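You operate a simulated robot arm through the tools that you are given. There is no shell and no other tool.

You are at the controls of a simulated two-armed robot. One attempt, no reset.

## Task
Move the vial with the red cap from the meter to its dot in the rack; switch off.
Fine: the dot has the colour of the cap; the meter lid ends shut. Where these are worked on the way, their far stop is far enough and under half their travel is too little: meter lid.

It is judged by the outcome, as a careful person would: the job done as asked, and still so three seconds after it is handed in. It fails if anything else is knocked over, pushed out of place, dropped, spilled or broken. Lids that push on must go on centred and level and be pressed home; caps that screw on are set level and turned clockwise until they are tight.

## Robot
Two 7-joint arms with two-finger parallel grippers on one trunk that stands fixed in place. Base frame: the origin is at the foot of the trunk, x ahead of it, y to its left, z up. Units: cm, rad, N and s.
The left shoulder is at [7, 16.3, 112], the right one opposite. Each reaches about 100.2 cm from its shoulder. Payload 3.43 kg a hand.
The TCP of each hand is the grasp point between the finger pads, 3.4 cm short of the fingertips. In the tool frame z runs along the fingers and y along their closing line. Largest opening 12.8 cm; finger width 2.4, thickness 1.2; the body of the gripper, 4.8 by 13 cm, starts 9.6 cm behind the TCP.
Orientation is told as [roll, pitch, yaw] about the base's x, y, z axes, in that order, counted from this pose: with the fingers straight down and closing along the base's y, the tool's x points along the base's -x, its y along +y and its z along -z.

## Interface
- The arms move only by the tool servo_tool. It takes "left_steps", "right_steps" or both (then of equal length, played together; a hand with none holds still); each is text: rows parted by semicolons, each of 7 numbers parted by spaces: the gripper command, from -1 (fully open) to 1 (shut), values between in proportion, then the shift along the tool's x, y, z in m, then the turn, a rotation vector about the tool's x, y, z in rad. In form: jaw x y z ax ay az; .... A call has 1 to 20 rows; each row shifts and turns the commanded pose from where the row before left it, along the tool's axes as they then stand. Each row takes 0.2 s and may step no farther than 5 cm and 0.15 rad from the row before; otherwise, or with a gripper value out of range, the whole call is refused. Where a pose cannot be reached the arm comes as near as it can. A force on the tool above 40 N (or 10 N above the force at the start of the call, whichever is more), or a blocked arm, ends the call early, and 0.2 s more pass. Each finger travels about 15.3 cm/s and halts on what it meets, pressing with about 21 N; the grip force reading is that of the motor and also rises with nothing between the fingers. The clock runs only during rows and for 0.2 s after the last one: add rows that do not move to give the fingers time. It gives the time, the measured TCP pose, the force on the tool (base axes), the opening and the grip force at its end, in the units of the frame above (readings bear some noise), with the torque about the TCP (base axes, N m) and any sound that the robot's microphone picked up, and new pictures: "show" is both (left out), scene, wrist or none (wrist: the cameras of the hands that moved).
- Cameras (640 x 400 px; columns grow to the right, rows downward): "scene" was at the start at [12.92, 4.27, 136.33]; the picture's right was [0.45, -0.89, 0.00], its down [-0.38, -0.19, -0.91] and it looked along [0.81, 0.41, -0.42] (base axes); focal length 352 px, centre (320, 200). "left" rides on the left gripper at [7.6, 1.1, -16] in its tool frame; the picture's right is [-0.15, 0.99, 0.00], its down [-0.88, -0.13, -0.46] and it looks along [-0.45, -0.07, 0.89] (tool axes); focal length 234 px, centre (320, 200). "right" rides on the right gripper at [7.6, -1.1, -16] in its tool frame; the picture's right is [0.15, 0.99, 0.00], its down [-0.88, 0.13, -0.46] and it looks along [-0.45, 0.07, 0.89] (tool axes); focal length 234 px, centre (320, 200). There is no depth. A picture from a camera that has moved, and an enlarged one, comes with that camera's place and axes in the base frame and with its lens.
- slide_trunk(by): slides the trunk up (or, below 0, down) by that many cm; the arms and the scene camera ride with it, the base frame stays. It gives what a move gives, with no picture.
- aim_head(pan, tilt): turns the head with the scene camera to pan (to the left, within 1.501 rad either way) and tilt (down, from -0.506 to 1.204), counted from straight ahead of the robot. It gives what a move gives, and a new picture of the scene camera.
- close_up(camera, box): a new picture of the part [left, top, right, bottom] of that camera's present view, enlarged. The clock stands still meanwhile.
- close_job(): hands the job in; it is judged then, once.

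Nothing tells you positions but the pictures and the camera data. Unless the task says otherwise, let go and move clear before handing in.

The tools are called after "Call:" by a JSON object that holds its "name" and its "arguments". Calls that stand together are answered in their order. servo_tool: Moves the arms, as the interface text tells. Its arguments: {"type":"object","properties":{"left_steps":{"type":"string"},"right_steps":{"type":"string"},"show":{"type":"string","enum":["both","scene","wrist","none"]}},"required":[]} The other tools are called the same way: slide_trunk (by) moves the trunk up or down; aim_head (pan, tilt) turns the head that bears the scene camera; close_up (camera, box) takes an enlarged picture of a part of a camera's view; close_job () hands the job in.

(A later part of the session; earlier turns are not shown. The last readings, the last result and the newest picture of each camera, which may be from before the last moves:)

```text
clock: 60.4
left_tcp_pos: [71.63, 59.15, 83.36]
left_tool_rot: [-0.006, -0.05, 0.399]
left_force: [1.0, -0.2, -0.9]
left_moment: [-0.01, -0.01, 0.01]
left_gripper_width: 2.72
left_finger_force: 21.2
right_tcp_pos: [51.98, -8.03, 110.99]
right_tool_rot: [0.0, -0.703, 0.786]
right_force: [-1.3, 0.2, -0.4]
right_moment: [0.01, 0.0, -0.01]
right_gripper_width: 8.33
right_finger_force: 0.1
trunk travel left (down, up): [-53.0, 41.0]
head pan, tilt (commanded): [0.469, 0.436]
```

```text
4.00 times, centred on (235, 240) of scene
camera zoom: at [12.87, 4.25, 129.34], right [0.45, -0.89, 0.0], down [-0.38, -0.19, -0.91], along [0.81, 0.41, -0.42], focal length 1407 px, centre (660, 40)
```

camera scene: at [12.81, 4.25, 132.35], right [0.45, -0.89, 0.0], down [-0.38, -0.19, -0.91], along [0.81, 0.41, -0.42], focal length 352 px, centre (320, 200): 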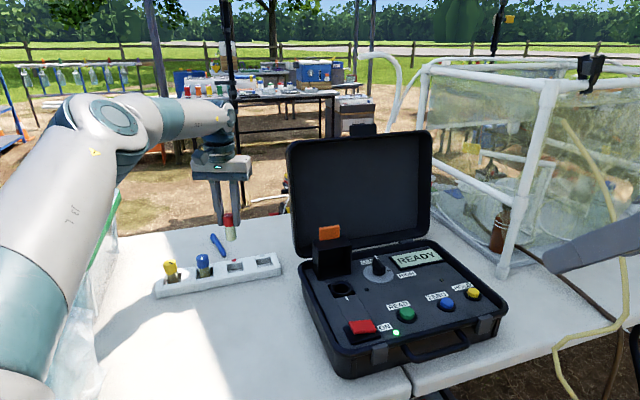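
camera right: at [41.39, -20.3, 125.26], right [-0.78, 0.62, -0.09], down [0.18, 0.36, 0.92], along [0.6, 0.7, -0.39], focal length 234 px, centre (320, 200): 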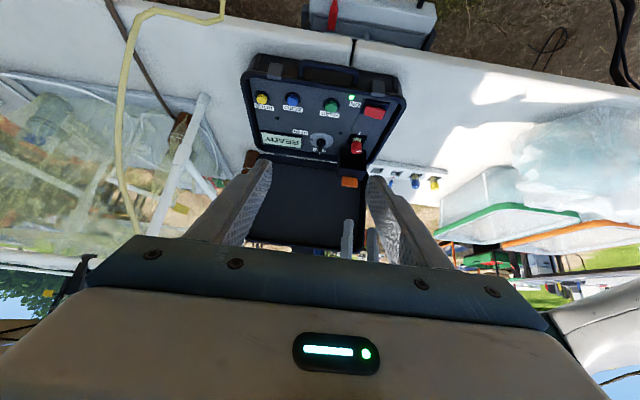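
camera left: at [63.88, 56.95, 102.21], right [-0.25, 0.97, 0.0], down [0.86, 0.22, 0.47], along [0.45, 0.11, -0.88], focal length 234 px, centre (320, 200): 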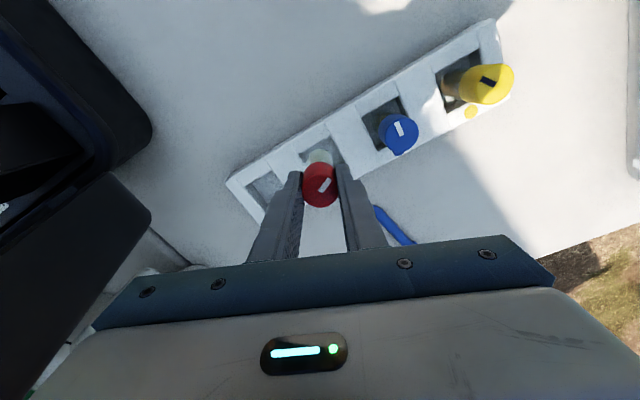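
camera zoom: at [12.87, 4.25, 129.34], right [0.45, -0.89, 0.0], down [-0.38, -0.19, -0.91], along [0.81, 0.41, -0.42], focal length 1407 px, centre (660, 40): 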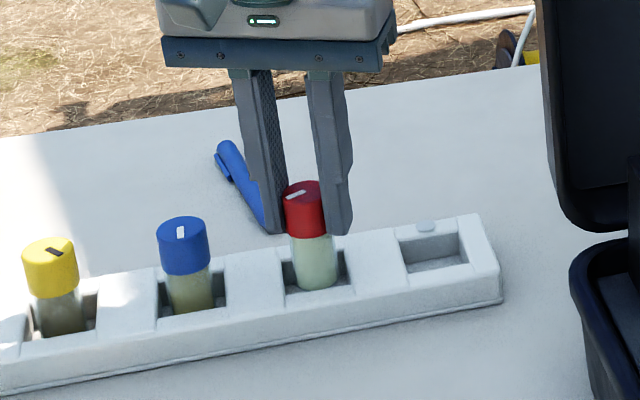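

The vial is entering the slot. I lower another 1.2 cm and check for contact.

Call:
{"name": "slide_trunk", "arguments": {"by": -1.2}}

Call:
{"name": "close_up", "arguments": {"camera": "scene", "box": [180, 190, 290, 290]}}

Call:
{"name": "close_up", "arguments": {"camera": "left", "box": [240, 100, 400, 220]}}

```text
clock: 61.0
left_tcp_pos: [71.73, 59.09, 82.08]
left_tool_rot: [-0.008, -0.05, 0.401]
left_force: [0.5, 0.4, -1.2]
left_moment: [0.0, -0.02, 0.01]
left_gripper_width: 2.74
left_finger_force: 21.4
right_tcp_pos: [51.99, -7.99, 109.66]
right_tool_rot: [0.0, -0.702, 0.785]
right_force: [-0.4, -0.5, 0.2]
right_moment: [0.01, -0.04, 0.01]
right_gripper_width: 8.3
right_finger_force: 0.1
trunk travel left (down, up): [-51.8, 42.2]
head pan, tilt (commanded): [0.469, 0.436]
```

```text
4.00 times, centred on (235, 240) of scene
camera zoom: at [12.89, 4.26, 128.14], right [0.45, -0.89, 0.0], down [-0.38, -0.19, -0.91], along [0.81, 0.41, -0.42], focal length 1407 px, centre (660, 40)
```

zoom: 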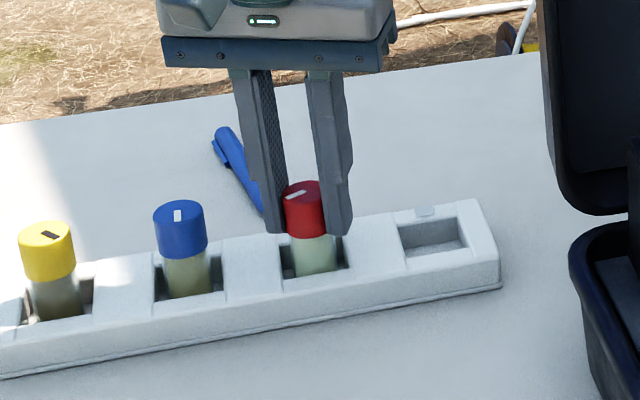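

```text
3.33 times, centred on (320, 160) of left
camera zoom: at [63.47, 56.92, 97.78], right [-0.25, 0.97, 0.0], down [0.84, 0.22, 0.5], along [0.48, 0.12, -0.87], focal length 781 px, centre (320, 333)
```

zoom: 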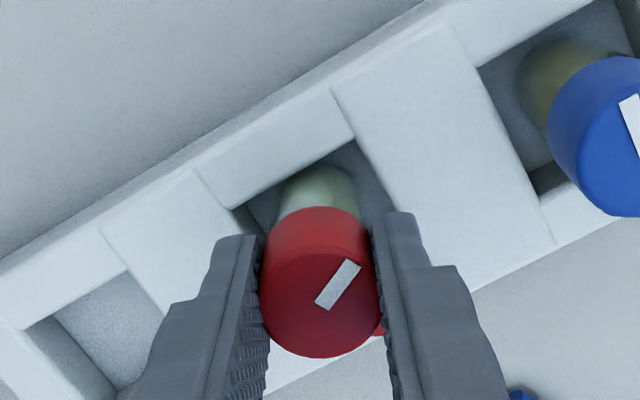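

Heights nearly match the blue vial. I go down a few more millimetres until contact.

Call:
{"name": "slide_trunk", "arguments": {"by": -0.3}}

```text
clock: 61.5
left_tcp_pos: [71.57, 59.18, 81.98]
left_tool_rot: [-0.008, -0.051, 0.4]
left_force: [0.5, -0.2, 2.9]
left_moment: [-0.01, 0.06, -0.02]
left_gripper_width: 2.75
left_finger_force: 21.6
right_tcp_pos: [52.04, -8.06, 109.48]
right_tool_rot: [0.002, -0.702, 0.786]
right_force: [-0.7, -1.4, 0.2]
right_moment: [-0.01, 0.01, -0.02]
right_gripper_width: 8.34
right_finger_force: 0.1
trunk travel left (down, up): [-51.5, 42.5]
head pan, tilt (commanded): [0.469, 0.436]
```

Contact at about 3 N: the vial stands on the slot floor. I open the fingers gently.

Call:
{"name": "servo_tool", "arguments": {"left_steps": "0.52 0 0 0 0 0 0; 0.45 0 0 0 0 0 0; 0.35 0 0 0 0 0 0; 0.2 0 0 0 0 0 0; 0.2 0 0 0 0 0 0", "show": "none"}}

Call:
{"name": "close_up", "arguments": {"camera": "left", "box": [240, 100, 400, 220]}}

Call:
{"name": "close_up", "arguments": {"camera": "scene", "box": [180, 190, 290, 290]}}

```text
clock: 62.7
left_tcp_pos: [71.59, 58.99, 81.82]
left_tool_rot: [-0.007, -0.049, 0.399]
left_force: [0.1, -0.3, 0.2]
left_moment: [0.03, 0.04, 0.03]
left_gripper_width: 5.09
left_finger_force: 0.1
right_tcp_pos: [51.98, -7.95, 109.41]
right_tool_rot: [-0.002, -0.701, 0.786]
right_force: [-0.5, -0.2, -0.1]
right_moment: [-0.01, 0.01, -0.01]
right_gripper_width: 8.34
right_finger_force: 0.0
trunk travel left (down, up): [-51.5, 42.5]
head pan, tilt (commanded): [0.469, 0.436]
```

```text
3.33 times, centred on (320, 160) of left
camera zoom: at [63.49, 56.92, 97.46], right [-0.25, 0.97, 0.0], down [0.84, 0.22, 0.5], along [0.48, 0.12, -0.87], focal length 781 px, centre (320, 333)
```

zoom: 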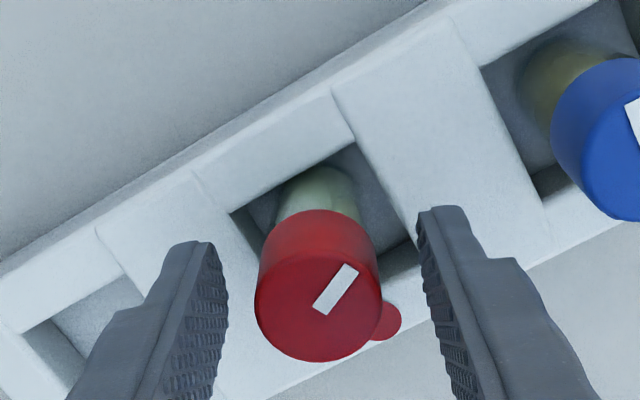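

```text
4.00 times, centred on (235, 240) of scene
camera zoom: at [12.93, 4.26, 127.83], right [0.45, -0.89, 0.0], down [-0.38, -0.19, -0.91], along [0.81, 0.41, -0.42], focal length 1407 px, centre (660, 40)
```

zoom: 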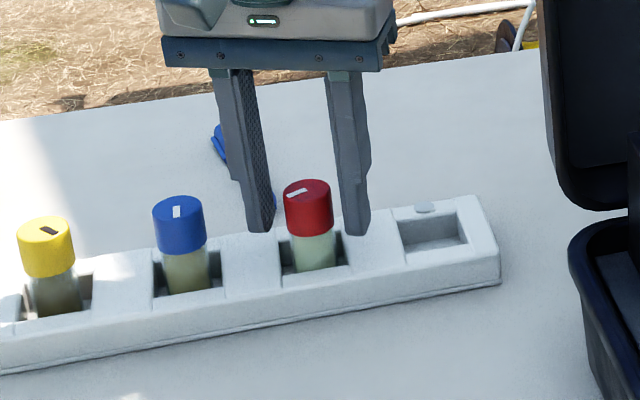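

The red vial stands in its slot by the red dot. I raise the trunk to lift the left hand clear.

Call:
{"name": "slide_trunk", "arguments": {"by": 12.5}}

Call:
{"name": "close_up", "arguments": {"camera": "scene", "box": [0, 0, 640, 400]}}

Call:
{"name": "close_up", "arguments": {"camera": "left", "box": [240, 100, 400, 220]}}

```text
clock: 64.3
left_tcp_pos: [71.63, 59.12, 94.43]
left_tool_rot: [-0.007, -0.049, 0.4]
left_force: [0.3, -1.1, 0.5]
left_moment: [0.0, -0.02, -0.01]
left_gripper_width: 5.12
left_finger_force: 0.0
right_tcp_pos: [52.09, -7.93, 121.88]
right_tool_rot: [-0.001, -0.7, 0.785]
right_force: [0.1, -0.6, -0.7]
right_moment: [-0.01, 0.0, 0.03]
right_gripper_width: 8.31
right_finger_force: 0.1
trunk travel left (down, up): [-64.0, 30.0]
head pan, tilt (commanded): [0.469, 0.436]
```

```text
1.00 times, centred on (320, 200) of scene (not enlarged: the box is as wide or as high as the picture)
camera zoom: at [12.95, 4.26, 140.32], right [0.45, -0.89, 0.0], down [-0.38, -0.19, -0.91], along [0.81, 0.41, -0.42], focal length 352 px, centre (320, 200)
```

zoom: 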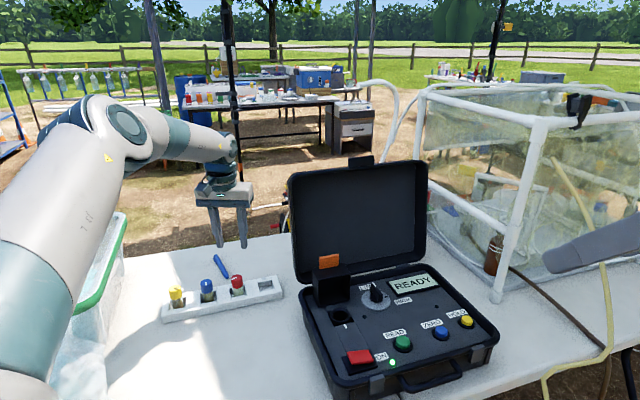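

```text
3.33 times, centred on (320, 160) of left
camera zoom: at [63.51, 56.92, 109.94], right [-0.25, 0.97, 0.0], down [0.84, 0.22, 0.5], along [0.48, 0.12, -0.87], focal length 781 px, centre (320, 333)
```

zoom: 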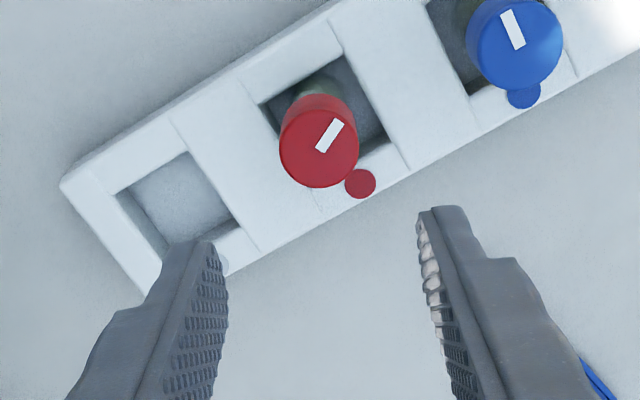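

The vial stands upright by its dot. Now I take the left hand back away from the rack, keeping clear of the case, before using the right arm to close the lid.

Call:
{"name": "servo_tool", "arguments": {"left_steps": "0.2 0.017 -0.007 -0.01 0 0 0; 0.2 0.034 -0.0135 -0.01 0 0 0; 0.2 0.034 -0.0135 -0.01 0 0 0; 0.2 0.034 -0.0135 -0.01 0 0 0; 0.2 0.034 -0.0135 -0.01 0 0 0; 0.2 0.034 -0.0135 -0.01 0 0 0; 0.2 0.008 0.0323 0 0 0 0; 0.2 0.008 0.0323 0 0 0 0; 0.2 0.008 0.0323 0 0 0 0; 0.2 0 0 0 0 0 0", "show": "both"}}

Call:
{"name": "close_up", "arguments": {"camera": "scene", "box": [280, 220, 440, 335]}}

Call:
{"name": "close_up", "arguments": {"camera": "scene", "box": [150, 250, 310, 350]}}

```text
clock: 66.5
left_tcp_pos: [51.07, 52.83, 99.46]
left_tool_rot: [-0.008, -0.049, 0.4]
left_force: [0.3, -0.1, 0.1]
left_moment: [0.0, 0.03, -0.04]
left_gripper_width: 5.12
left_finger_force: 0.1
right_tcp_pos: [52.15, -7.9, 121.99]
right_tool_rot: [0.0, -0.699, 0.786]
right_force: [-0.2, -1.0, 0.1]
right_moment: [-0.01, 0.01, 0.02]
right_gripper_width: 8.32
right_finger_force: 0.0
trunk travel left (down, up): [-64.0, 30.0]
head pan, tilt (commanded): [0.469, 0.436]
camera scene: at [13.01, 4.2, 140.32], right [0.45, -0.89, 0.0], down [-0.38, -0.19, -0.91], along [0.81, 0.41, -0.42], focal length 352 px, centre (320, 200)
camera left: at [42.96, 50.68, 115.02], right [-0.25, 0.97, 0.0], down [0.84, 0.22, 0.5], along [0.48, 0.12, -0.87], focal length 234 px, centre (320, 200)
```

scene: 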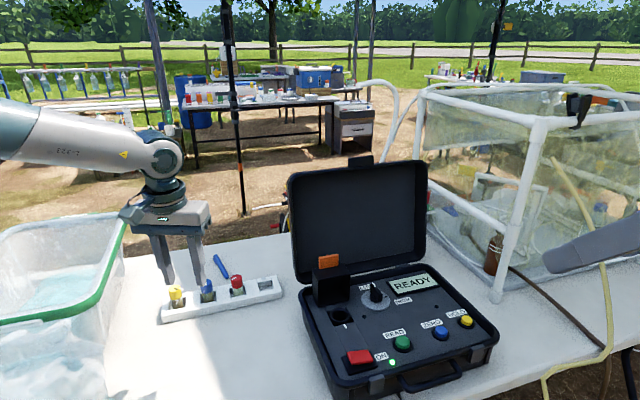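
left: 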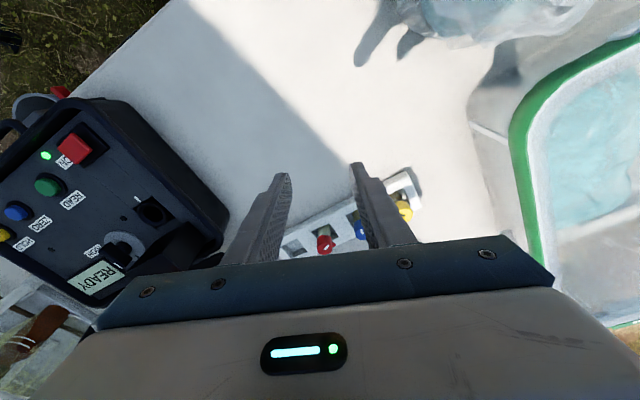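

```text
3.48 times, centred on (360, 278) of scene
camera zoom: at [13.01, 4.2, 140.32], right [0.45, -0.89, 0.0], down [-0.38, -0.19, -0.91], along [0.81, 0.41, -0.42], focal length 1223 px, centre (181, -70)
```

zoom: 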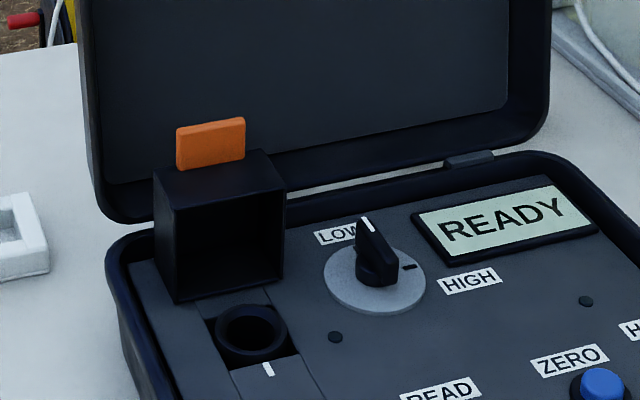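

```text
4.00 times, centred on (230, 300) of scene
camera zoom: at [13.01, 4.2, 140.32], right [0.45, -0.89, 0.0], down [-0.38, -0.19, -0.91], along [0.81, 0.41, -0.42], focal length 1407 px, centre (680, -200)
```

zoom: 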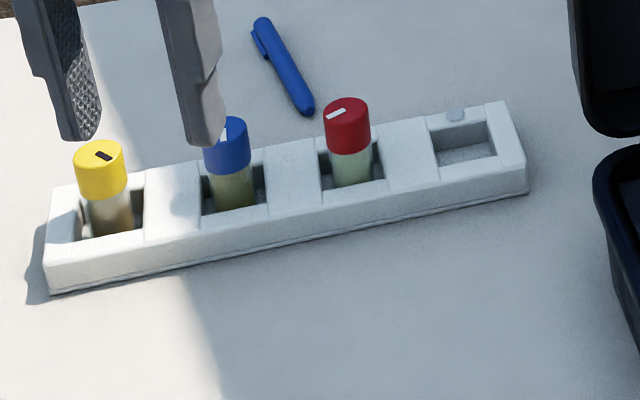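

The lid is still open and the vials stand well. I bring the trunk back to its starting height and then the right hand to a point in front of the tab.

Call:
{"name": "slide_trunk", "arguments": {"by": -4}}

Call:
{"name": "servo_tool", "arguments": {"right_steps": "-0.3 -0.0202 0.0115 0.0368 0 0 0; -0.3 -0.0202 0.0115 0.0368 0 0 0; -0.3 -0.0202 0.0115 0.0368 0 0 0; -0.3 -0.0202 0.0115 0.0368 0 0 0; -0.3 -0.0202 0.0115 0.0368 0 0 0; -0.3 -0.0202 0.0115 0.0368 0 0 0; -0.3 -0.0202 0.0115 0.0368 0 0 0; -0.3 -0.0202 0.0115 0.0368 0 0 0; -0.3 -0.0202 0.0115 0.0368 0 0 0; -0.3 -0.0202 0.0115 0.0368 0 0 0; -0.3 0 0 0 0 0 0", "show": "both"}}

Call:
{"name": "close_up", "arguments": {"camera": "right", "box": [220, 100, 420, 225]}}

```text
clock: 67.3
left_tcp_pos: [51.12, 52.87, 95.35]
left_tool_rot: [-0.007, -0.048, 0.4]
left_force: [-0.6, 0.4, -0.9]
left_moment: [0.0, 0.0, -0.02]
left_gripper_width: 5.1
left_finger_force: 0.1
right_tcp_pos: [52.03, -8.03, 117.94]
right_tool_rot: [0.001, -0.703, 0.786]
right_force: [-0.7, 0.7, 0.0]
right_moment: [-0.01, 0.03, -0.01]
right_gripper_width: 8.33
right_finger_force: 0.1
trunk travel left (down, up): [-60.0, 34.0]
head pan, tilt (commanded): [0.469, 0.436]
```

```text
clock: 69.7
left_tcp_pos: [51.12, 52.91, 95.44]
left_tool_rot: [-0.008, -0.049, 0.4]
left_force: [-0.9, -0.7, 0.0]
left_moment: [0.05, -0.04, -0.01]
left_gripper_width: 5.11
left_finger_force: 0.1
right_tcp_pos: [71.72, 27.88, 102.81]
right_tool_rot: [-0.002, -0.701, 0.784]
right_force: [1.1, -0.4, 0.2]
right_moment: [0.02, -0.01, 0.0]
right_gripper_width: 8.29
right_finger_force: 0.1
trunk travel left (down, up): [-60.0, 34.0]
head pan, tilt (commanded): [0.469, 0.436]
camera scene: at [12.89, 4.13, 136.34], right [0.45, -0.89, 0.0], down [-0.38, -0.19, -0.91], along [0.81, 0.41, -0.42], focal length 352 px, centre (320, 200)
camera right: at [61.1, 15.63, 110.01], right [-0.78, 0.62, -0.09], down [0.18, 0.36, 0.92], along [0.6, 0.7, -0.39], focal length 234 px, centre (320, 200)
```

scene: 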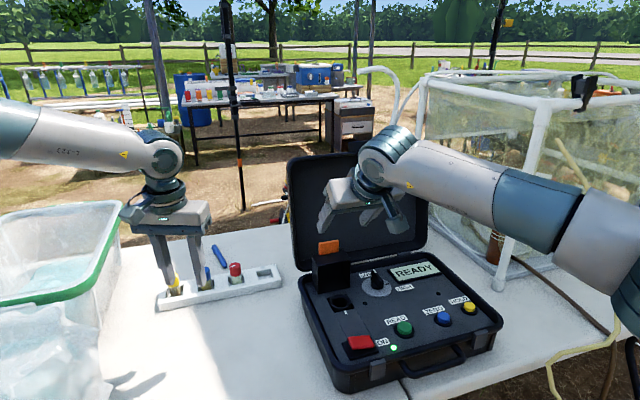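
right: 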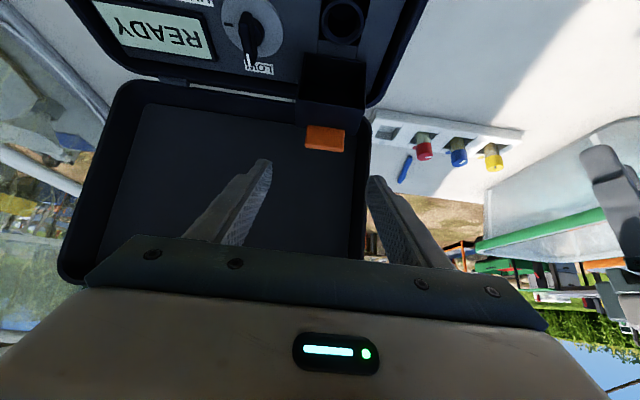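

```text
3.20 times, centred on (320, 162) of right
camera zoom: at [61.1, 15.63, 110.01], right [-0.78, 0.62, -0.09], down [0.18, 0.36, 0.92], along [0.6, 0.7, -0.39], focal length 749 px, centre (320, 320)
```

zoom: 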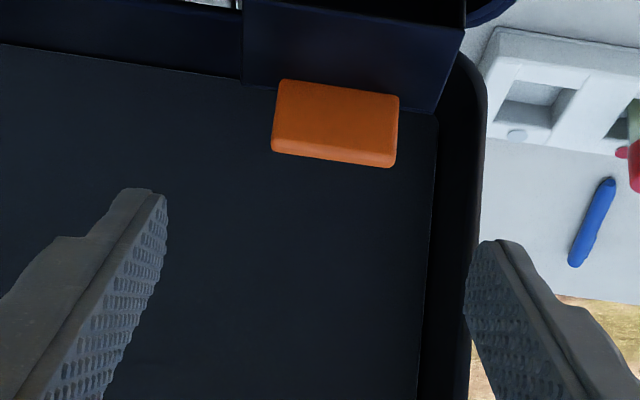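

The right hand is in front of the open lid; the tab is about 0.6 cm to its left and 1 cm towards the front. I correct and advance most of the way.

Call:
{"name": "servo_tool", "arguments": {"right_steps": "-0.17 0.005 0.003 0.02 0 0 0; -0.17 0.0055 0.003 0.02 0 0 0; -0.17 0 0 0.02 0 0 0; -0.17 0 0 0.015 0 0 0; -0.17 0 0 0 0 0 0", "show": "none"}}

Call:
{"name": "close_up", "arguments": {"camera": "right", "box": [220, 100, 420, 225]}}

Call:
{"name": "close_up", "arguments": {"camera": "scene", "box": [280, 180, 440, 295]}}

```text
clock: 70.9
left_tcp_pos: [51.04, 52.98, 95.37]
left_tool_rot: [-0.006, -0.049, 0.4]
left_force: [0.4, 0.0, 0.1]
left_moment: [-0.01, 0.01, 0.06]
left_gripper_width: 5.12
left_finger_force: 0.1
right_tcp_pos: [73.95, 31.13, 96.33]
right_tool_rot: [0.001, -0.703, 0.786]
right_force: [-0.6, 0.3, -0.4]
right_moment: [0.01, 0.02, -0.01]
right_gripper_width: 7.49
right_finger_force: 0.1
trunk travel left (down, up): [-60.0, 34.0]
head pan, tilt (commanded): [0.469, 0.436]
```

```text
3.20 times, centred on (320, 162) of right
camera zoom: at [63.2, 18.83, 103.64], right [-0.78, 0.62, -0.09], down [0.18, 0.36, 0.92], along [0.6, 0.7, -0.39], focal length 749 px, centre (320, 320)
```

zoom: 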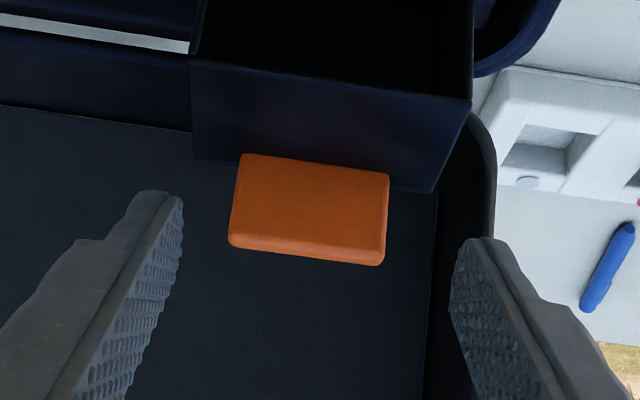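

```text
3.48 times, centred on (360, 238) of scene
camera zoom: at [12.91, 4.25, 136.34], right [0.45, -0.89, 0.0], down [-0.38, -0.19, -0.91], along [0.81, 0.41, -0.42], focal length 1223 px, centre (181, 70)
```

zoom: 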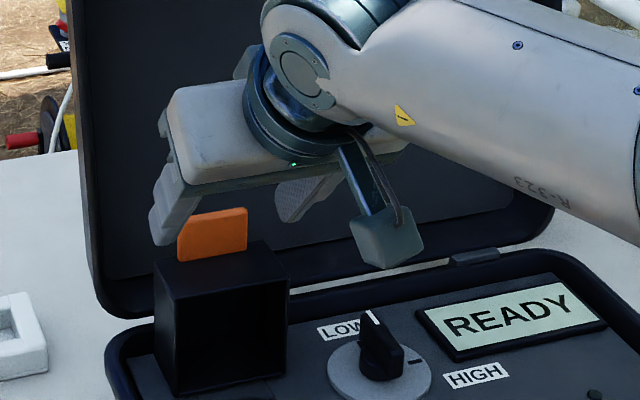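

Well lined up. I advance the last 4 cm so the fingers straddle the tab.

Call:
{"name": "servo_tool", "arguments": {"right_steps": "-0.17 0 -0.001 0.014 0 0 0; -0.17 0 -0.001 0.014 0 0 0; -0.17 0 -0.001 0.012 0 0 0; -0.17 0 0 0 0 0 0", "show": "none"}}

Call:
{"name": "close_up", "arguments": {"camera": "right", "box": [220, 100, 420, 225]}}

Call:
{"name": "close_up", "arguments": {"camera": "scene", "box": [280, 180, 440, 295]}}

```text
clock: 71.9
left_tcp_pos: [51.04, 52.97, 95.44]
left_tool_rot: [-0.007, -0.048, 0.399]
left_force: [0.3, -0.9, -0.1]
left_moment: [-0.01, -0.01, 0.01]
left_gripper_width: 5.11
left_finger_force: 0.1
right_tcp_pos: [75.97, 32.69, 93.36]
right_tool_rot: [0.001, -0.7, 0.788]
right_force: [0.3, -0.4, -0.1]
right_moment: [0.02, 0.0, -0.01]
right_gripper_width: 7.49
right_finger_force: 0.1
trunk travel left (down, up): [-60.0, 34.0]
head pan, tilt (commanded): [0.469, 0.436]
```

```text
3.20 times, centred on (320, 162) of right
camera zoom: at [65.23, 20.35, 100.7], right [-0.78, 0.62, -0.09], down [0.18, 0.36, 0.92], along [0.6, 0.7, -0.39], focal length 749 px, centre (320, 320)
```

zoom: 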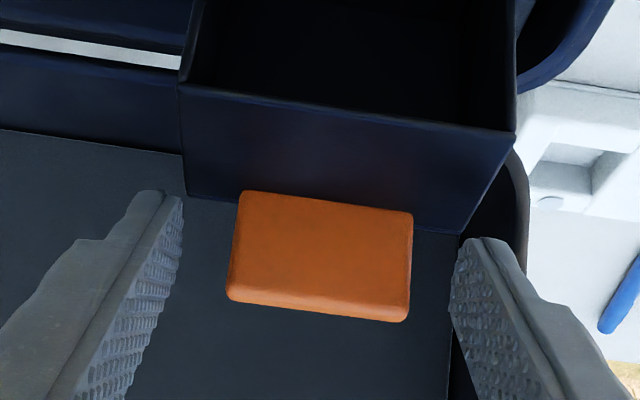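

```text
3.48 times, centred on (360, 238) of scene
camera zoom: at [12.91, 4.25, 136.34], right [0.45, -0.89, 0.0], down [-0.38, -0.19, -0.91], along [0.81, 0.41, -0.42], focal length 1223 px, centre (181, 70)
```

zoom: 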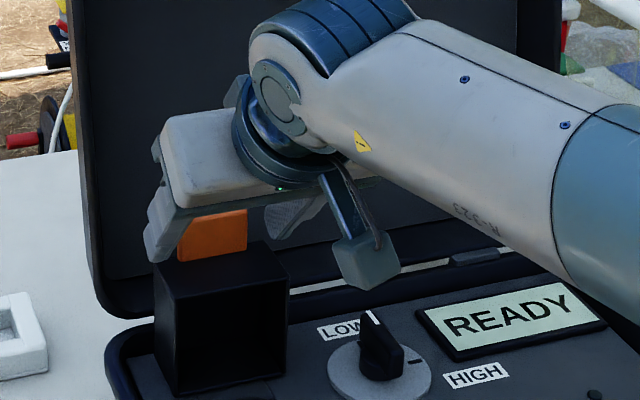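

The tab is right at the fingertips; I advance 0.9 cm more for a safe hold, watching for contact, then close.

Call:
{"name": "servo_tool", "arguments": {"right_steps": "-0.17 0 0 0.005 0 0 0; -0.17 0 0 0.004 0 0 0; -0.17 0 0 0 0 0 0", "show": "none"}}

Call:
{"name": "close_up", "arguments": {"camera": "right", "box": [220, 100, 420, 225]}}

```text
clock: 72.7
left_tcp_pos: [51.05, 52.91, 95.38]
left_tool_rot: [-0.006, -0.048, 0.4]
left_force: [0.3, 1.3, 0.6]
left_moment: [0.0, 0.02, 0.0]
left_gripper_width: 5.14
left_finger_force: 0.1
right_tcp_pos: [76.41, 33.2, 92.69]
right_tool_rot: [-0.001, -0.702, 0.784]
right_force: [0.9, -0.4, 3.3]
right_moment: [0.08, 0.0, -0.03]
right_gripper_width: 7.47
right_finger_force: 0.0
trunk travel left (down, up): [-60.0, 34.0]
head pan, tilt (commanded): [0.469, 0.436]
```

```text
3.20 times, centred on (320, 162) of right
camera zoom: at [65.66, 20.74, 100.07], right [-0.78, 0.62, -0.09], down [0.18, 0.36, 0.92], along [0.6, 0.7, -0.39], focal length 749 px, centre (320, 320)
```

zoom: 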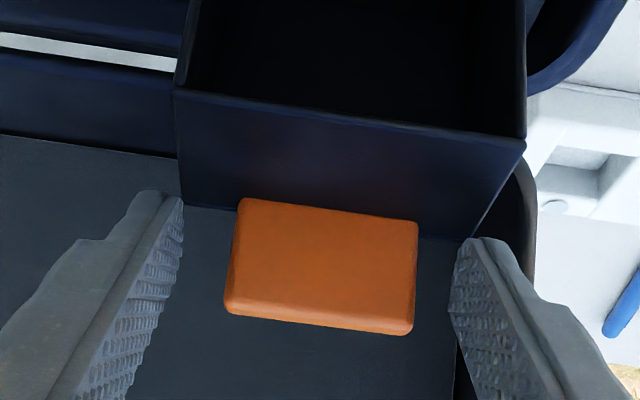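

Slight touch on the hood top (3 N), so I raise 3 mm and close on the tab.

Call:
{"name": "servo_tool", "arguments": {"right_steps": "-0.17 -0.0019 0 -0.0023 0 0 0; 0.1 0 0 0 0 0 0; 0.3 0 0 0 0 0 0; 1 0 0 0 0 0 0; 1 0 0 0 0 0 0", "show": "none"}}

Call:
{"name": "close_up", "arguments": {"camera": "right", "box": [220, 100, 420, 225]}}

```text
clock: 73.9
left_tcp_pos: [51.05, 52.98, 95.37]
left_tool_rot: [-0.006, -0.05, 0.4]
left_force: [-0.4, -0.5, 0.0]
left_moment: [0.0, -0.03, 0.0]
left_gripper_width: 5.13
left_finger_force: 0.1
right_tcp_pos: [76.17, 33.14, 92.95]
right_tool_rot: [0.001, -0.7, 0.788]
right_force: [-3.8, 0.1, -3.3]
right_moment: [0.02, 0.26, 0.07]
right_gripper_width: 4.96
right_finger_force: 45.5
trunk travel left (down, up): [-60.0, 34.0]
head pan, tilt (commanded): [0.469, 0.436]
```

```text
3.20 times, centred on (320, 162) of right
camera zoom: at [65.63, 20.86, 100.25], right [-0.78, 0.62, -0.09], down [0.18, 0.36, 0.92], along [0.6, 0.7, -0.39], focal length 749 px, centre (320, 320)
```

zoom: 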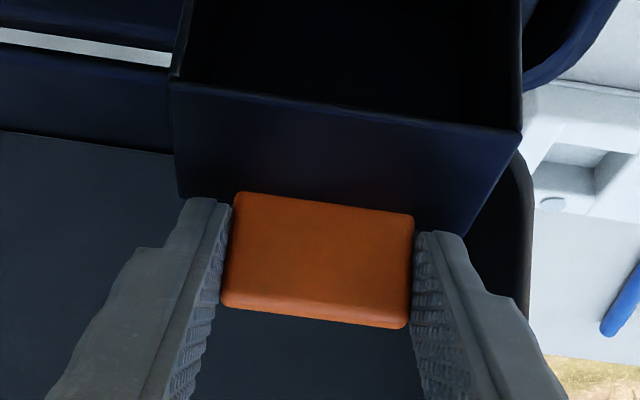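

The tab is gripped at 4.96 cm. I swing the lid forward along the same arc in stages, starting with the first 30°.

Call:
{"name": "servo_tool", "arguments": {"right_steps": "1 0.0055 0 -0.0078 0 0 0; 1 0.0055 0 -0.0078 0 0 0; 1 0.0067 0 -0.0067 0 0 0; 1 0.0067 0 -0.0067 0 0 0; 1 0.0078 0 -0.0054 0 0 0; 1 0.0078 0 -0.0054 0 0 0; 1 0 0 0 0 0 0", "show": "none"}}

Call:
{"name": "close_up", "arguments": {"camera": "right", "box": [220, 100, 420, 225]}}

Call:
{"name": "close_up", "arguments": {"camera": "scene", "box": [280, 210, 440, 325]}}

```text
clock: 75.5
left_tcp_pos: [50.9, 52.97, 95.44]
left_tool_rot: [-0.009, -0.051, 0.399]
left_force: [-0.5, 0.1, -0.3]
left_moment: [0.01, -0.03, 0.01]
left_gripper_width: 5.13
left_finger_force: 0.2
right_tcp_pos: [72.48, 29.21, 93.46]
right_tool_rot: [-0.001, -0.703, 0.787]
right_force: [2.5, 10.2, 12.8]
right_moment: [1.19, -1.04, 0.19]
right_gripper_width: 4.93
right_finger_force: 44.8
trunk travel left (down, up): [-60.0, 34.0]
head pan, tilt (commanded): [0.469, 0.436]
```

```text
3.20 times, centred on (320, 162) of right
camera zoom: at [61.73, 16.99, 100.81], right [-0.78, 0.62, -0.1], down [0.17, 0.36, 0.92], along [0.6, 0.7, -0.39], focal length 749 px, centre (320, 320)
```

zoom: 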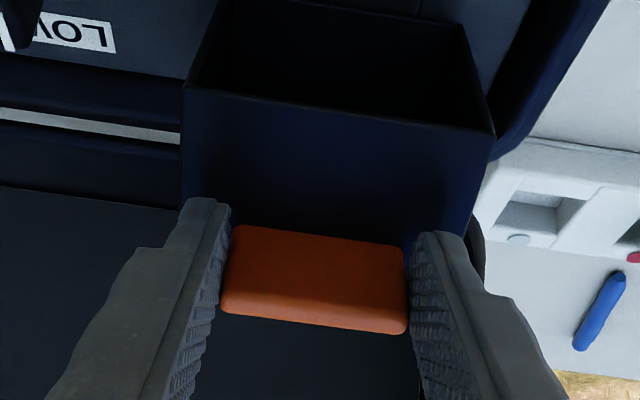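

```text
3.48 times, centred on (360, 268) of scene
camera zoom: at [12.77, 4.34, 136.36], right [0.45, -0.89, 0.0], down [-0.38, -0.19, -0.91], along [0.81, 0.41, -0.42], focal length 1223 px, centre (181, -35)
```

zoom: 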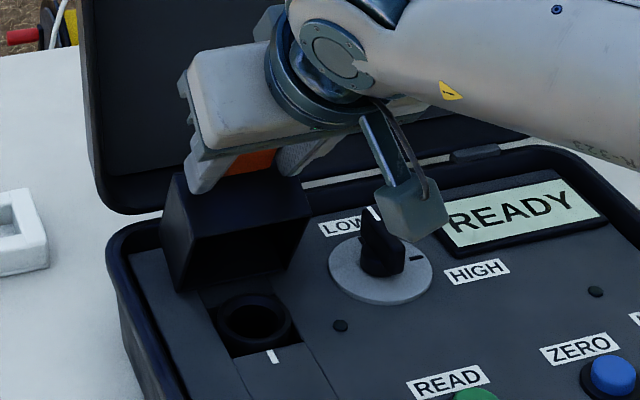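

The lid is about 60° open now. I continue to about 30°, easing slightly upward against the inward load.

Call:
{"name": "servo_tool", "arguments": {"right_steps": "1 0.0076 0.0005 -0.0052 0 0 0; 1 0.0083 0.0005 -0.0044 0 0 0; 1 0.0092 0 -0.0025 0 0 0; 1 0.0092 0 -0.0025 0 0 0; 1 0.0095 0 -0.0008 0 0 0; 1 0.0095 0 -0.0008 0 0 0; 1 0 0 0 0 0 0", "show": "none"}}

Call:
{"name": "close_up", "arguments": {"camera": "right", "box": [220, 100, 420, 225]}}

Call:
{"name": "close_up", "arguments": {"camera": "scene", "box": [280, 210, 440, 325]}}

```text
clock: 77.1
left_tcp_pos: [51.07, 52.79, 95.46]
left_tool_rot: [-0.007, -0.049, 0.397]
left_force: [-0.4, -1.2, 1.4]
left_moment: [-0.02, 0.0, 0.02]
left_gripper_width: 5.15
left_finger_force: 0.2
right_tcp_pos: [68.63, 25.57, 91.45]
right_tool_rot: [-0.001, -0.7, 0.786]
right_force: [4.1, 0.5, 13.3]
right_moment: [0.99, -1.2, -0.21]
right_gripper_width: 4.92
right_finger_force: 45.3
trunk travel left (down, up): [-60.0, 34.0]
head pan, tilt (commanded): [0.469, 0.436]
```

```text
3.20 times, centred on (320, 162) of right
camera zoom: at [57.96, 13.25, 98.62], right [-0.78, 0.62, -0.1], down [0.17, 0.36, 0.92], along [0.6, 0.7, -0.39], focal length 749 px, centre (320, 320)
```

zoom: 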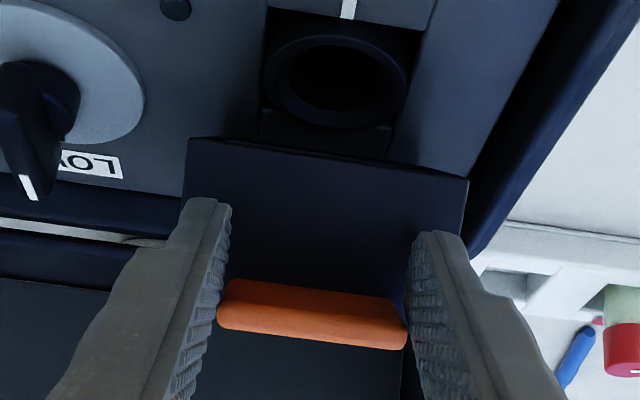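

```text
3.48 times, centred on (360, 268) of scene
camera zoom: at [12.79, 4.18, 136.36], right [0.45, -0.89, 0.0], down [-0.38, -0.19, -0.91], along [0.81, 0.41, -0.42], focal length 1223 px, centre (181, -35)
```

zoom: 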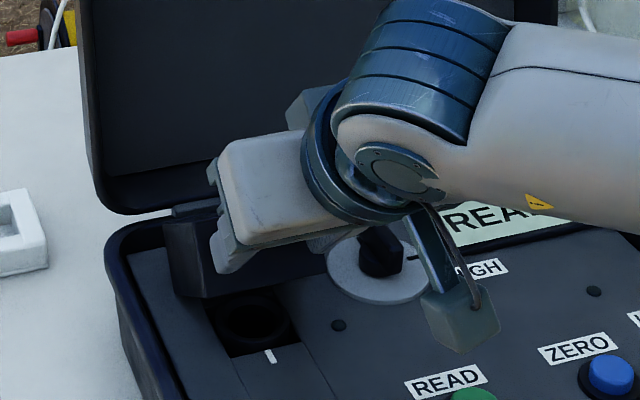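

The tab has slid to the edge of the pads. I open, re-centre the hand on the tab and grip again.

Call:
{"name": "servo_tool", "arguments": {"right_steps": "0.1 0 0 0 0 0 0; -0.1 0 0 0 0 0 0; -0.1 -0.0055 0 -0.004 0 0 0; -0.1 -0.0055 0 -0.003 0 0 0; -0.1 0 0 0 0 0 0", "show": "none"}}

Call:
{"name": "close_up", "arguments": {"camera": "right", "box": [220, 100, 420, 225]}}

Call:
{"name": "close_up", "arguments": {"camera": "scene", "box": [280, 210, 440, 325]}}

```text
clock: 78.3
left_tcp_pos: [51.1, 52.92, 95.45]
left_tool_rot: [-0.007, -0.048, 0.4]
left_force: [-0.7, -0.7, 0.6]
left_moment: [0.0, 0.03, -0.01]
left_gripper_width: 5.14
left_finger_force: 0.0
right_tcp_pos: [69.06, 25.87, 92.5]
right_tool_rot: [-0.002, -0.699, 0.784]
right_force: [-0.4, -1.1, 1.1]
right_moment: [0.01, 0.02, 0.02]
right_gripper_width: 7.03
right_finger_force: 0.1
trunk travel left (down, up): [-60.0, 34.0]
head pan, tilt (commanded): [0.469, 0.436]
```

```text
3.20 times, centred on (320, 162) of right
camera zoom: at [58.43, 13.65, 99.75], right [-0.78, 0.62, -0.09], down [0.18, 0.36, 0.92], along [0.6, 0.7, -0.39], focal length 749 px, centre (320, 320)
```

zoom: 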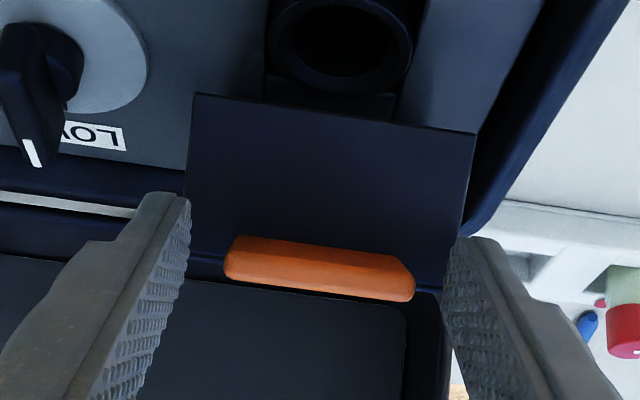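

```text
3.48 times, centred on (360, 268) of scene
camera zoom: at [12.94, 4.27, 136.33], right [0.45, -0.89, 0.0], down [-0.38, -0.19, -0.91], along [0.81, 0.41, -0.42], focal length 1223 px, centre (181, -35)
```

zoom: 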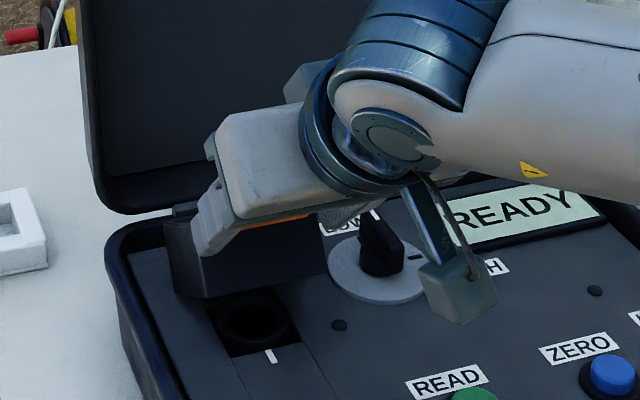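

The lid stayed where it was. The tab is well between the pads now; I grip again and lower further.

Call:
{"name": "servo_tool", "arguments": {"right_steps": "-0.1 0 0 -0.002 0 0 0; 0.15 0 0 0 0 0 0; 0.3 0 0 0 0 0 0; 1 0 0 0 0 0 0; 1 0.0093 0 0.0004 0 0 0; 1 0.0094 0 0.0008 0 0 0; 1 0.0094 0 0.0008 0 0 0; 1 0 0 0 0 0 0", "show": "none"}}

Call:
{"name": "close_up", "arguments": {"camera": "right", "box": [220, 100, 420, 225]}}

Call:
{"name": "close_up", "arguments": {"camera": "scene", "box": [280, 210, 440, 325]}}

```text
clock: 80.1
left_tcp_pos: [51.0, 52.79, 95.63]
left_tool_rot: [-0.009, -0.05, 0.399]
left_force: [-0.2, 0.1, -0.1]
left_moment: [-0.01, -0.03, 0.0]
left_gripper_width: 5.15
left_finger_force: 0.1
right_tcp_pos: [67.5, 24.31, 90.74]
right_tool_rot: [-0.002, -0.703, 0.787]
right_force: [3.0, 0.8, 13.8]
right_moment: [1.13, -1.23, 0.01]
right_gripper_width: 4.97
right_finger_force: 44.5
trunk travel left (down, up): [-60.0, 34.0]
head pan, tilt (commanded): [0.469, 0.436]
```

```text
3.20 times, centred on (320, 162) of right
camera zoom: at [56.78, 12.05, 98.09], right [-0.78, 0.62, -0.1], down [0.17, 0.36, 0.92], along [0.6, 0.7, -0.39], focal length 749 px, centre (320, 320)
```

zoom: 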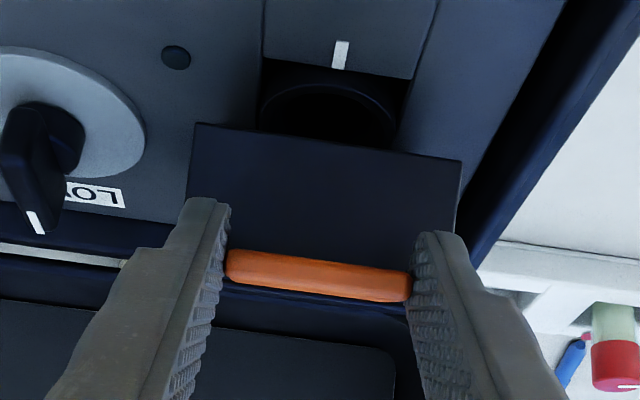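

```text
3.48 times, centred on (360, 268) of scene
camera zoom: at [12.76, 4.18, 136.36], right [0.45, -0.89, 0.0], down [-0.38, -0.19, -0.91], along [0.81, 0.41, -0.42], focal length 1223 px, centre (181, -35)
```

zoom: 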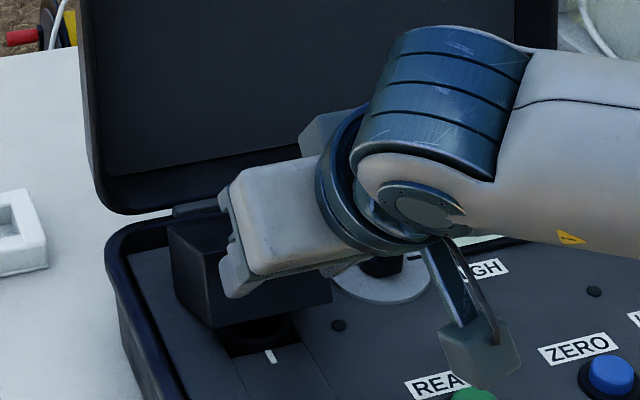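

About 20° left. I continue lowering along the arc.

Call:
{"name": "servo_tool", "arguments": {"right_steps": "1 0.0095 0 0.0023 0 0 0; 1 0.0095 0 0.0023 0 0 0; 1 0.0089 0 0.0039 0 0 0; 1 0 0 0 0 0 0", "show": "none"}}

Call:
{"name": "close_up", "arguments": {"camera": "right", "box": [220, 100, 420, 225]}}

Call:
{"name": "close_up", "arguments": {"camera": "scene", "box": [280, 210, 440, 325]}}

```text
clock: 81.1
left_tcp_pos: [50.94, 52.82, 95.46]
left_tool_rot: [-0.007, -0.051, 0.4]
left_force: [0.1, 0.3, -0.3]
left_moment: [0.01, 0.03, -0.02]
left_gripper_width: 5.15
left_finger_force: 0.0
right_tcp_pos: [66.28, 23.11, 88.38]
right_tool_rot: [-0.001, -0.702, 0.785]
right_force: [0.7, -3.1, 12.5]
right_moment: [0.86, -1.04, -0.01]
right_gripper_width: 4.92
right_finger_force: 44.8
trunk travel left (down, up): [-60.0, 34.0]
head pan, tilt (commanded): [0.469, 0.436]
```

```text
3.20 times, centred on (320, 162) of right
camera zoom: at [55.61, 10.88, 95.7], right [-0.78, 0.62, -0.1], down [0.17, 0.36, 0.92], along [0.6, 0.7, -0.39], focal length 749 px, centre (320, 320)
```

zoom: 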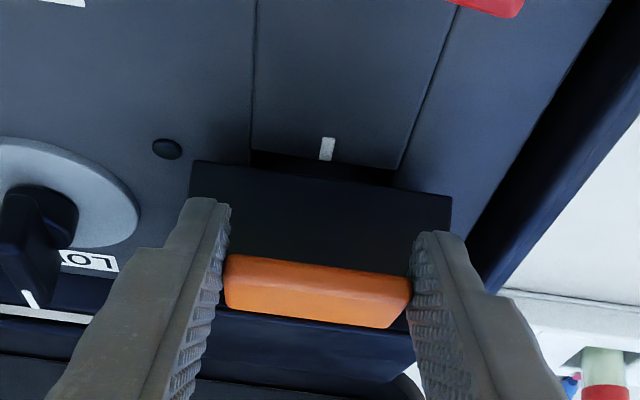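

```text
3.48 times, centred on (360, 268) of scene
camera zoom: at [12.77, 4.16, 136.35], right [0.45, -0.89, 0.0], down [-0.38, -0.19, -0.91], along [0.81, 0.41, -0.42], focal length 1223 px, centre (181, -35)
```

zoom: 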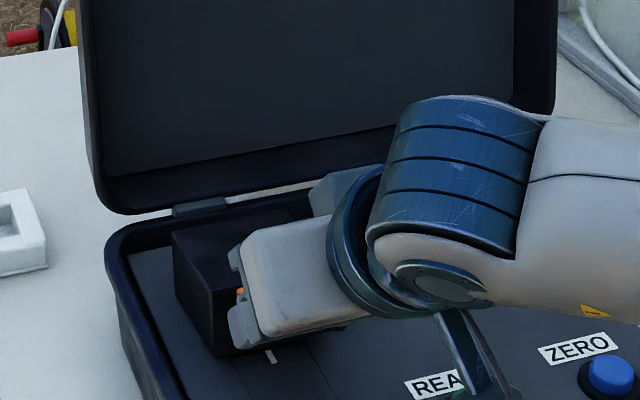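

Nearly shut (about 8° left). Two more small steps.

Call:
{"name": "servo_tool", "arguments": {"right_steps": "1 0.0068 0 0.0038 0 0 0; 1 0.0068 0 0.0038 0 0 0; 1 0 0 0 0 0 0", "show": "none"}}

Call:
{"name": "close_up", "arguments": {"camera": "right", "box": [220, 100, 420, 225]}}

Call:
{"name": "close_up", "arguments": {"camera": "scene", "box": [300, 250, 420, 325]}}

```text
clock: 81.9
left_tcp_pos: [51.08, 52.76, 95.6]
left_tool_rot: [-0.008, -0.051, 0.401]
left_force: [0.0, 0.3, 0.9]
left_moment: [-0.03, 0.0, -0.03]
left_gripper_width: 5.12
left_finger_force: 0.0
right_tcp_pos: [65.83, 22.78, 86.83]
right_tool_rot: [0.001, -0.7, 0.784]
right_force: [-6.0, -6.2, 13.2]
right_moment: [0.91, -0.68, 0.01]
right_gripper_width: 4.94
right_finger_force: 45.2
trunk travel left (down, up): [-60.0, 34.0]
head pan, tilt (commanded): [0.469, 0.436]
```

```text
3.20 times, centred on (320, 162) of right
camera zoom: at [55.2, 10.45, 94.21], right [-0.78, 0.62, -0.09], down [0.17, 0.36, 0.92], along [0.6, 0.7, -0.39], focal length 749 px, centre (320, 320)
```

zoom: 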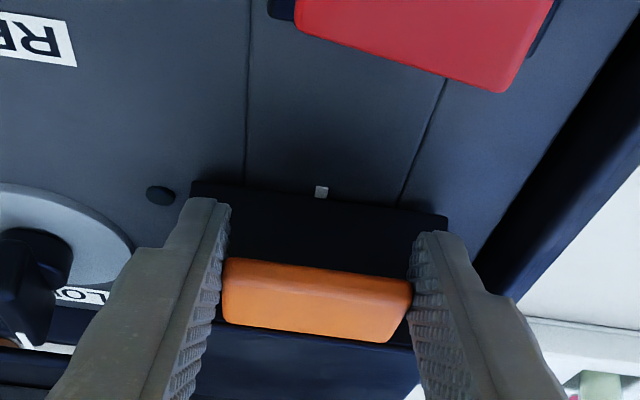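

```text
5.33 times, centred on (360, 288) of scene
camera zoom: at [12.66, 4.09, 136.36], right [0.45, -0.89, 0.0], down [-0.37, -0.19, -0.91], along [0.81, 0.41, -0.42], focal length 1876 px, centre (107, -267)
```

zoom: 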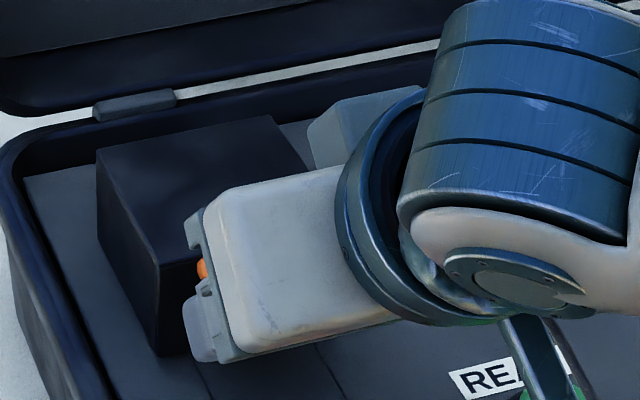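

A few millimetres remain (the white mark still shows slightly). I press it down in small steps until the force rises.

Call:
{"name": "servo_tool", "arguments": {"right_steps": "1 0.0033 0 0.0012 0 0 0; 1 0.002 0 0.0015 0 0 0; 1 0 0 0 0 0 0", "show": "none"}}

Call:
{"name": "close_up", "arguments": {"camera": "right", "box": [240, 120, 400, 220]}}

```text
clock: 82.7
left_tcp_pos: [50.89, 52.8, 95.62]
left_tool_rot: [-0.008, -0.053, 0.4]
left_force: [-0.1, -0.5, -0.2]
left_moment: [0.01, 0.0, 0.0]
left_gripper_width: 5.11
left_finger_force: 0.1
right_tcp_pos: [65.82, 22.59, 86.46]
right_tool_rot: [0.0, -0.705, 0.787]
right_force: [-6.7, -8.0, 18.2]
right_moment: [0.86, -0.91, 0.07]
right_gripper_width: 4.95
right_finger_force: 44.6
trunk travel left (down, up): [-60.0, 34.0]
head pan, tilt (commanded): [0.469, 0.436]
```

```text
4.00 times, centred on (320, 170) of right
camera zoom: at [55.07, 10.34, 93.66], right [-0.78, 0.62, -0.1], down [0.17, 0.36, 0.92], along [0.6, 0.7, -0.39], focal length 937 px, centre (320, 320)
```

zoom: 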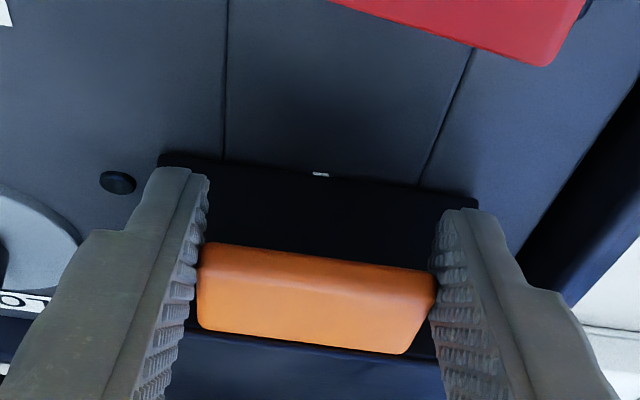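

The mark is back to its original thin line. One last small press, then I release the tab.

Call:
{"name": "servo_tool", "arguments": {"right_steps": "1 0.0013 0 0.0015 0 0 0; 1 0 0 0 0 0 0", "show": "none"}}

Call:
{"name": "close_up", "arguments": {"camera": "right", "box": [240, 120, 400, 220]}}

```text
clock: 83.3
left_tcp_pos: [50.8, 52.83, 95.69]
left_tool_rot: [-0.007, -0.052, 0.4]
left_force: [0.0, 0.5, 0.0]
left_moment: [0.0, 0.01, -0.01]
left_gripper_width: 5.1
left_finger_force: 0.0
right_tcp_pos: [65.81, 22.52, 86.38]
right_tool_rot: [-0.001, -0.708, 0.786]
right_force: [-2.4, -6.0, 25.8]
right_moment: [0.93, -1.05, -0.05]
right_gripper_width: 4.94
right_finger_force: 44.8
trunk travel left (down, up): [-60.0, 34.0]
head pan, tilt (commanded): [0.469, 0.436]
```

```text
4.00 times, centred on (320, 170) of right
camera zoom: at [55.04, 10.32, 93.55], right [-0.78, 0.62, -0.1], down [0.17, 0.36, 0.92], along [0.6, 0.7, -0.38], focal length 937 px, centre (320, 320)
```

zoom: 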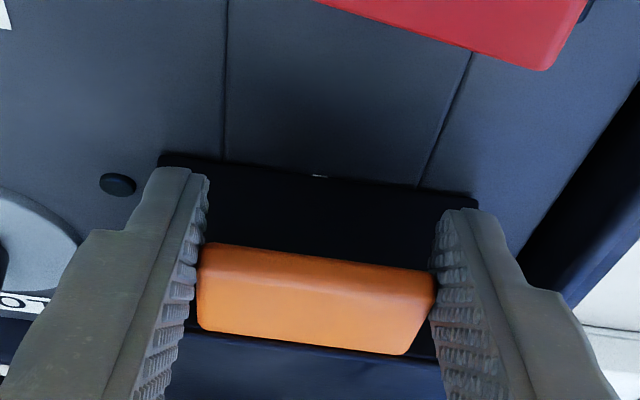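

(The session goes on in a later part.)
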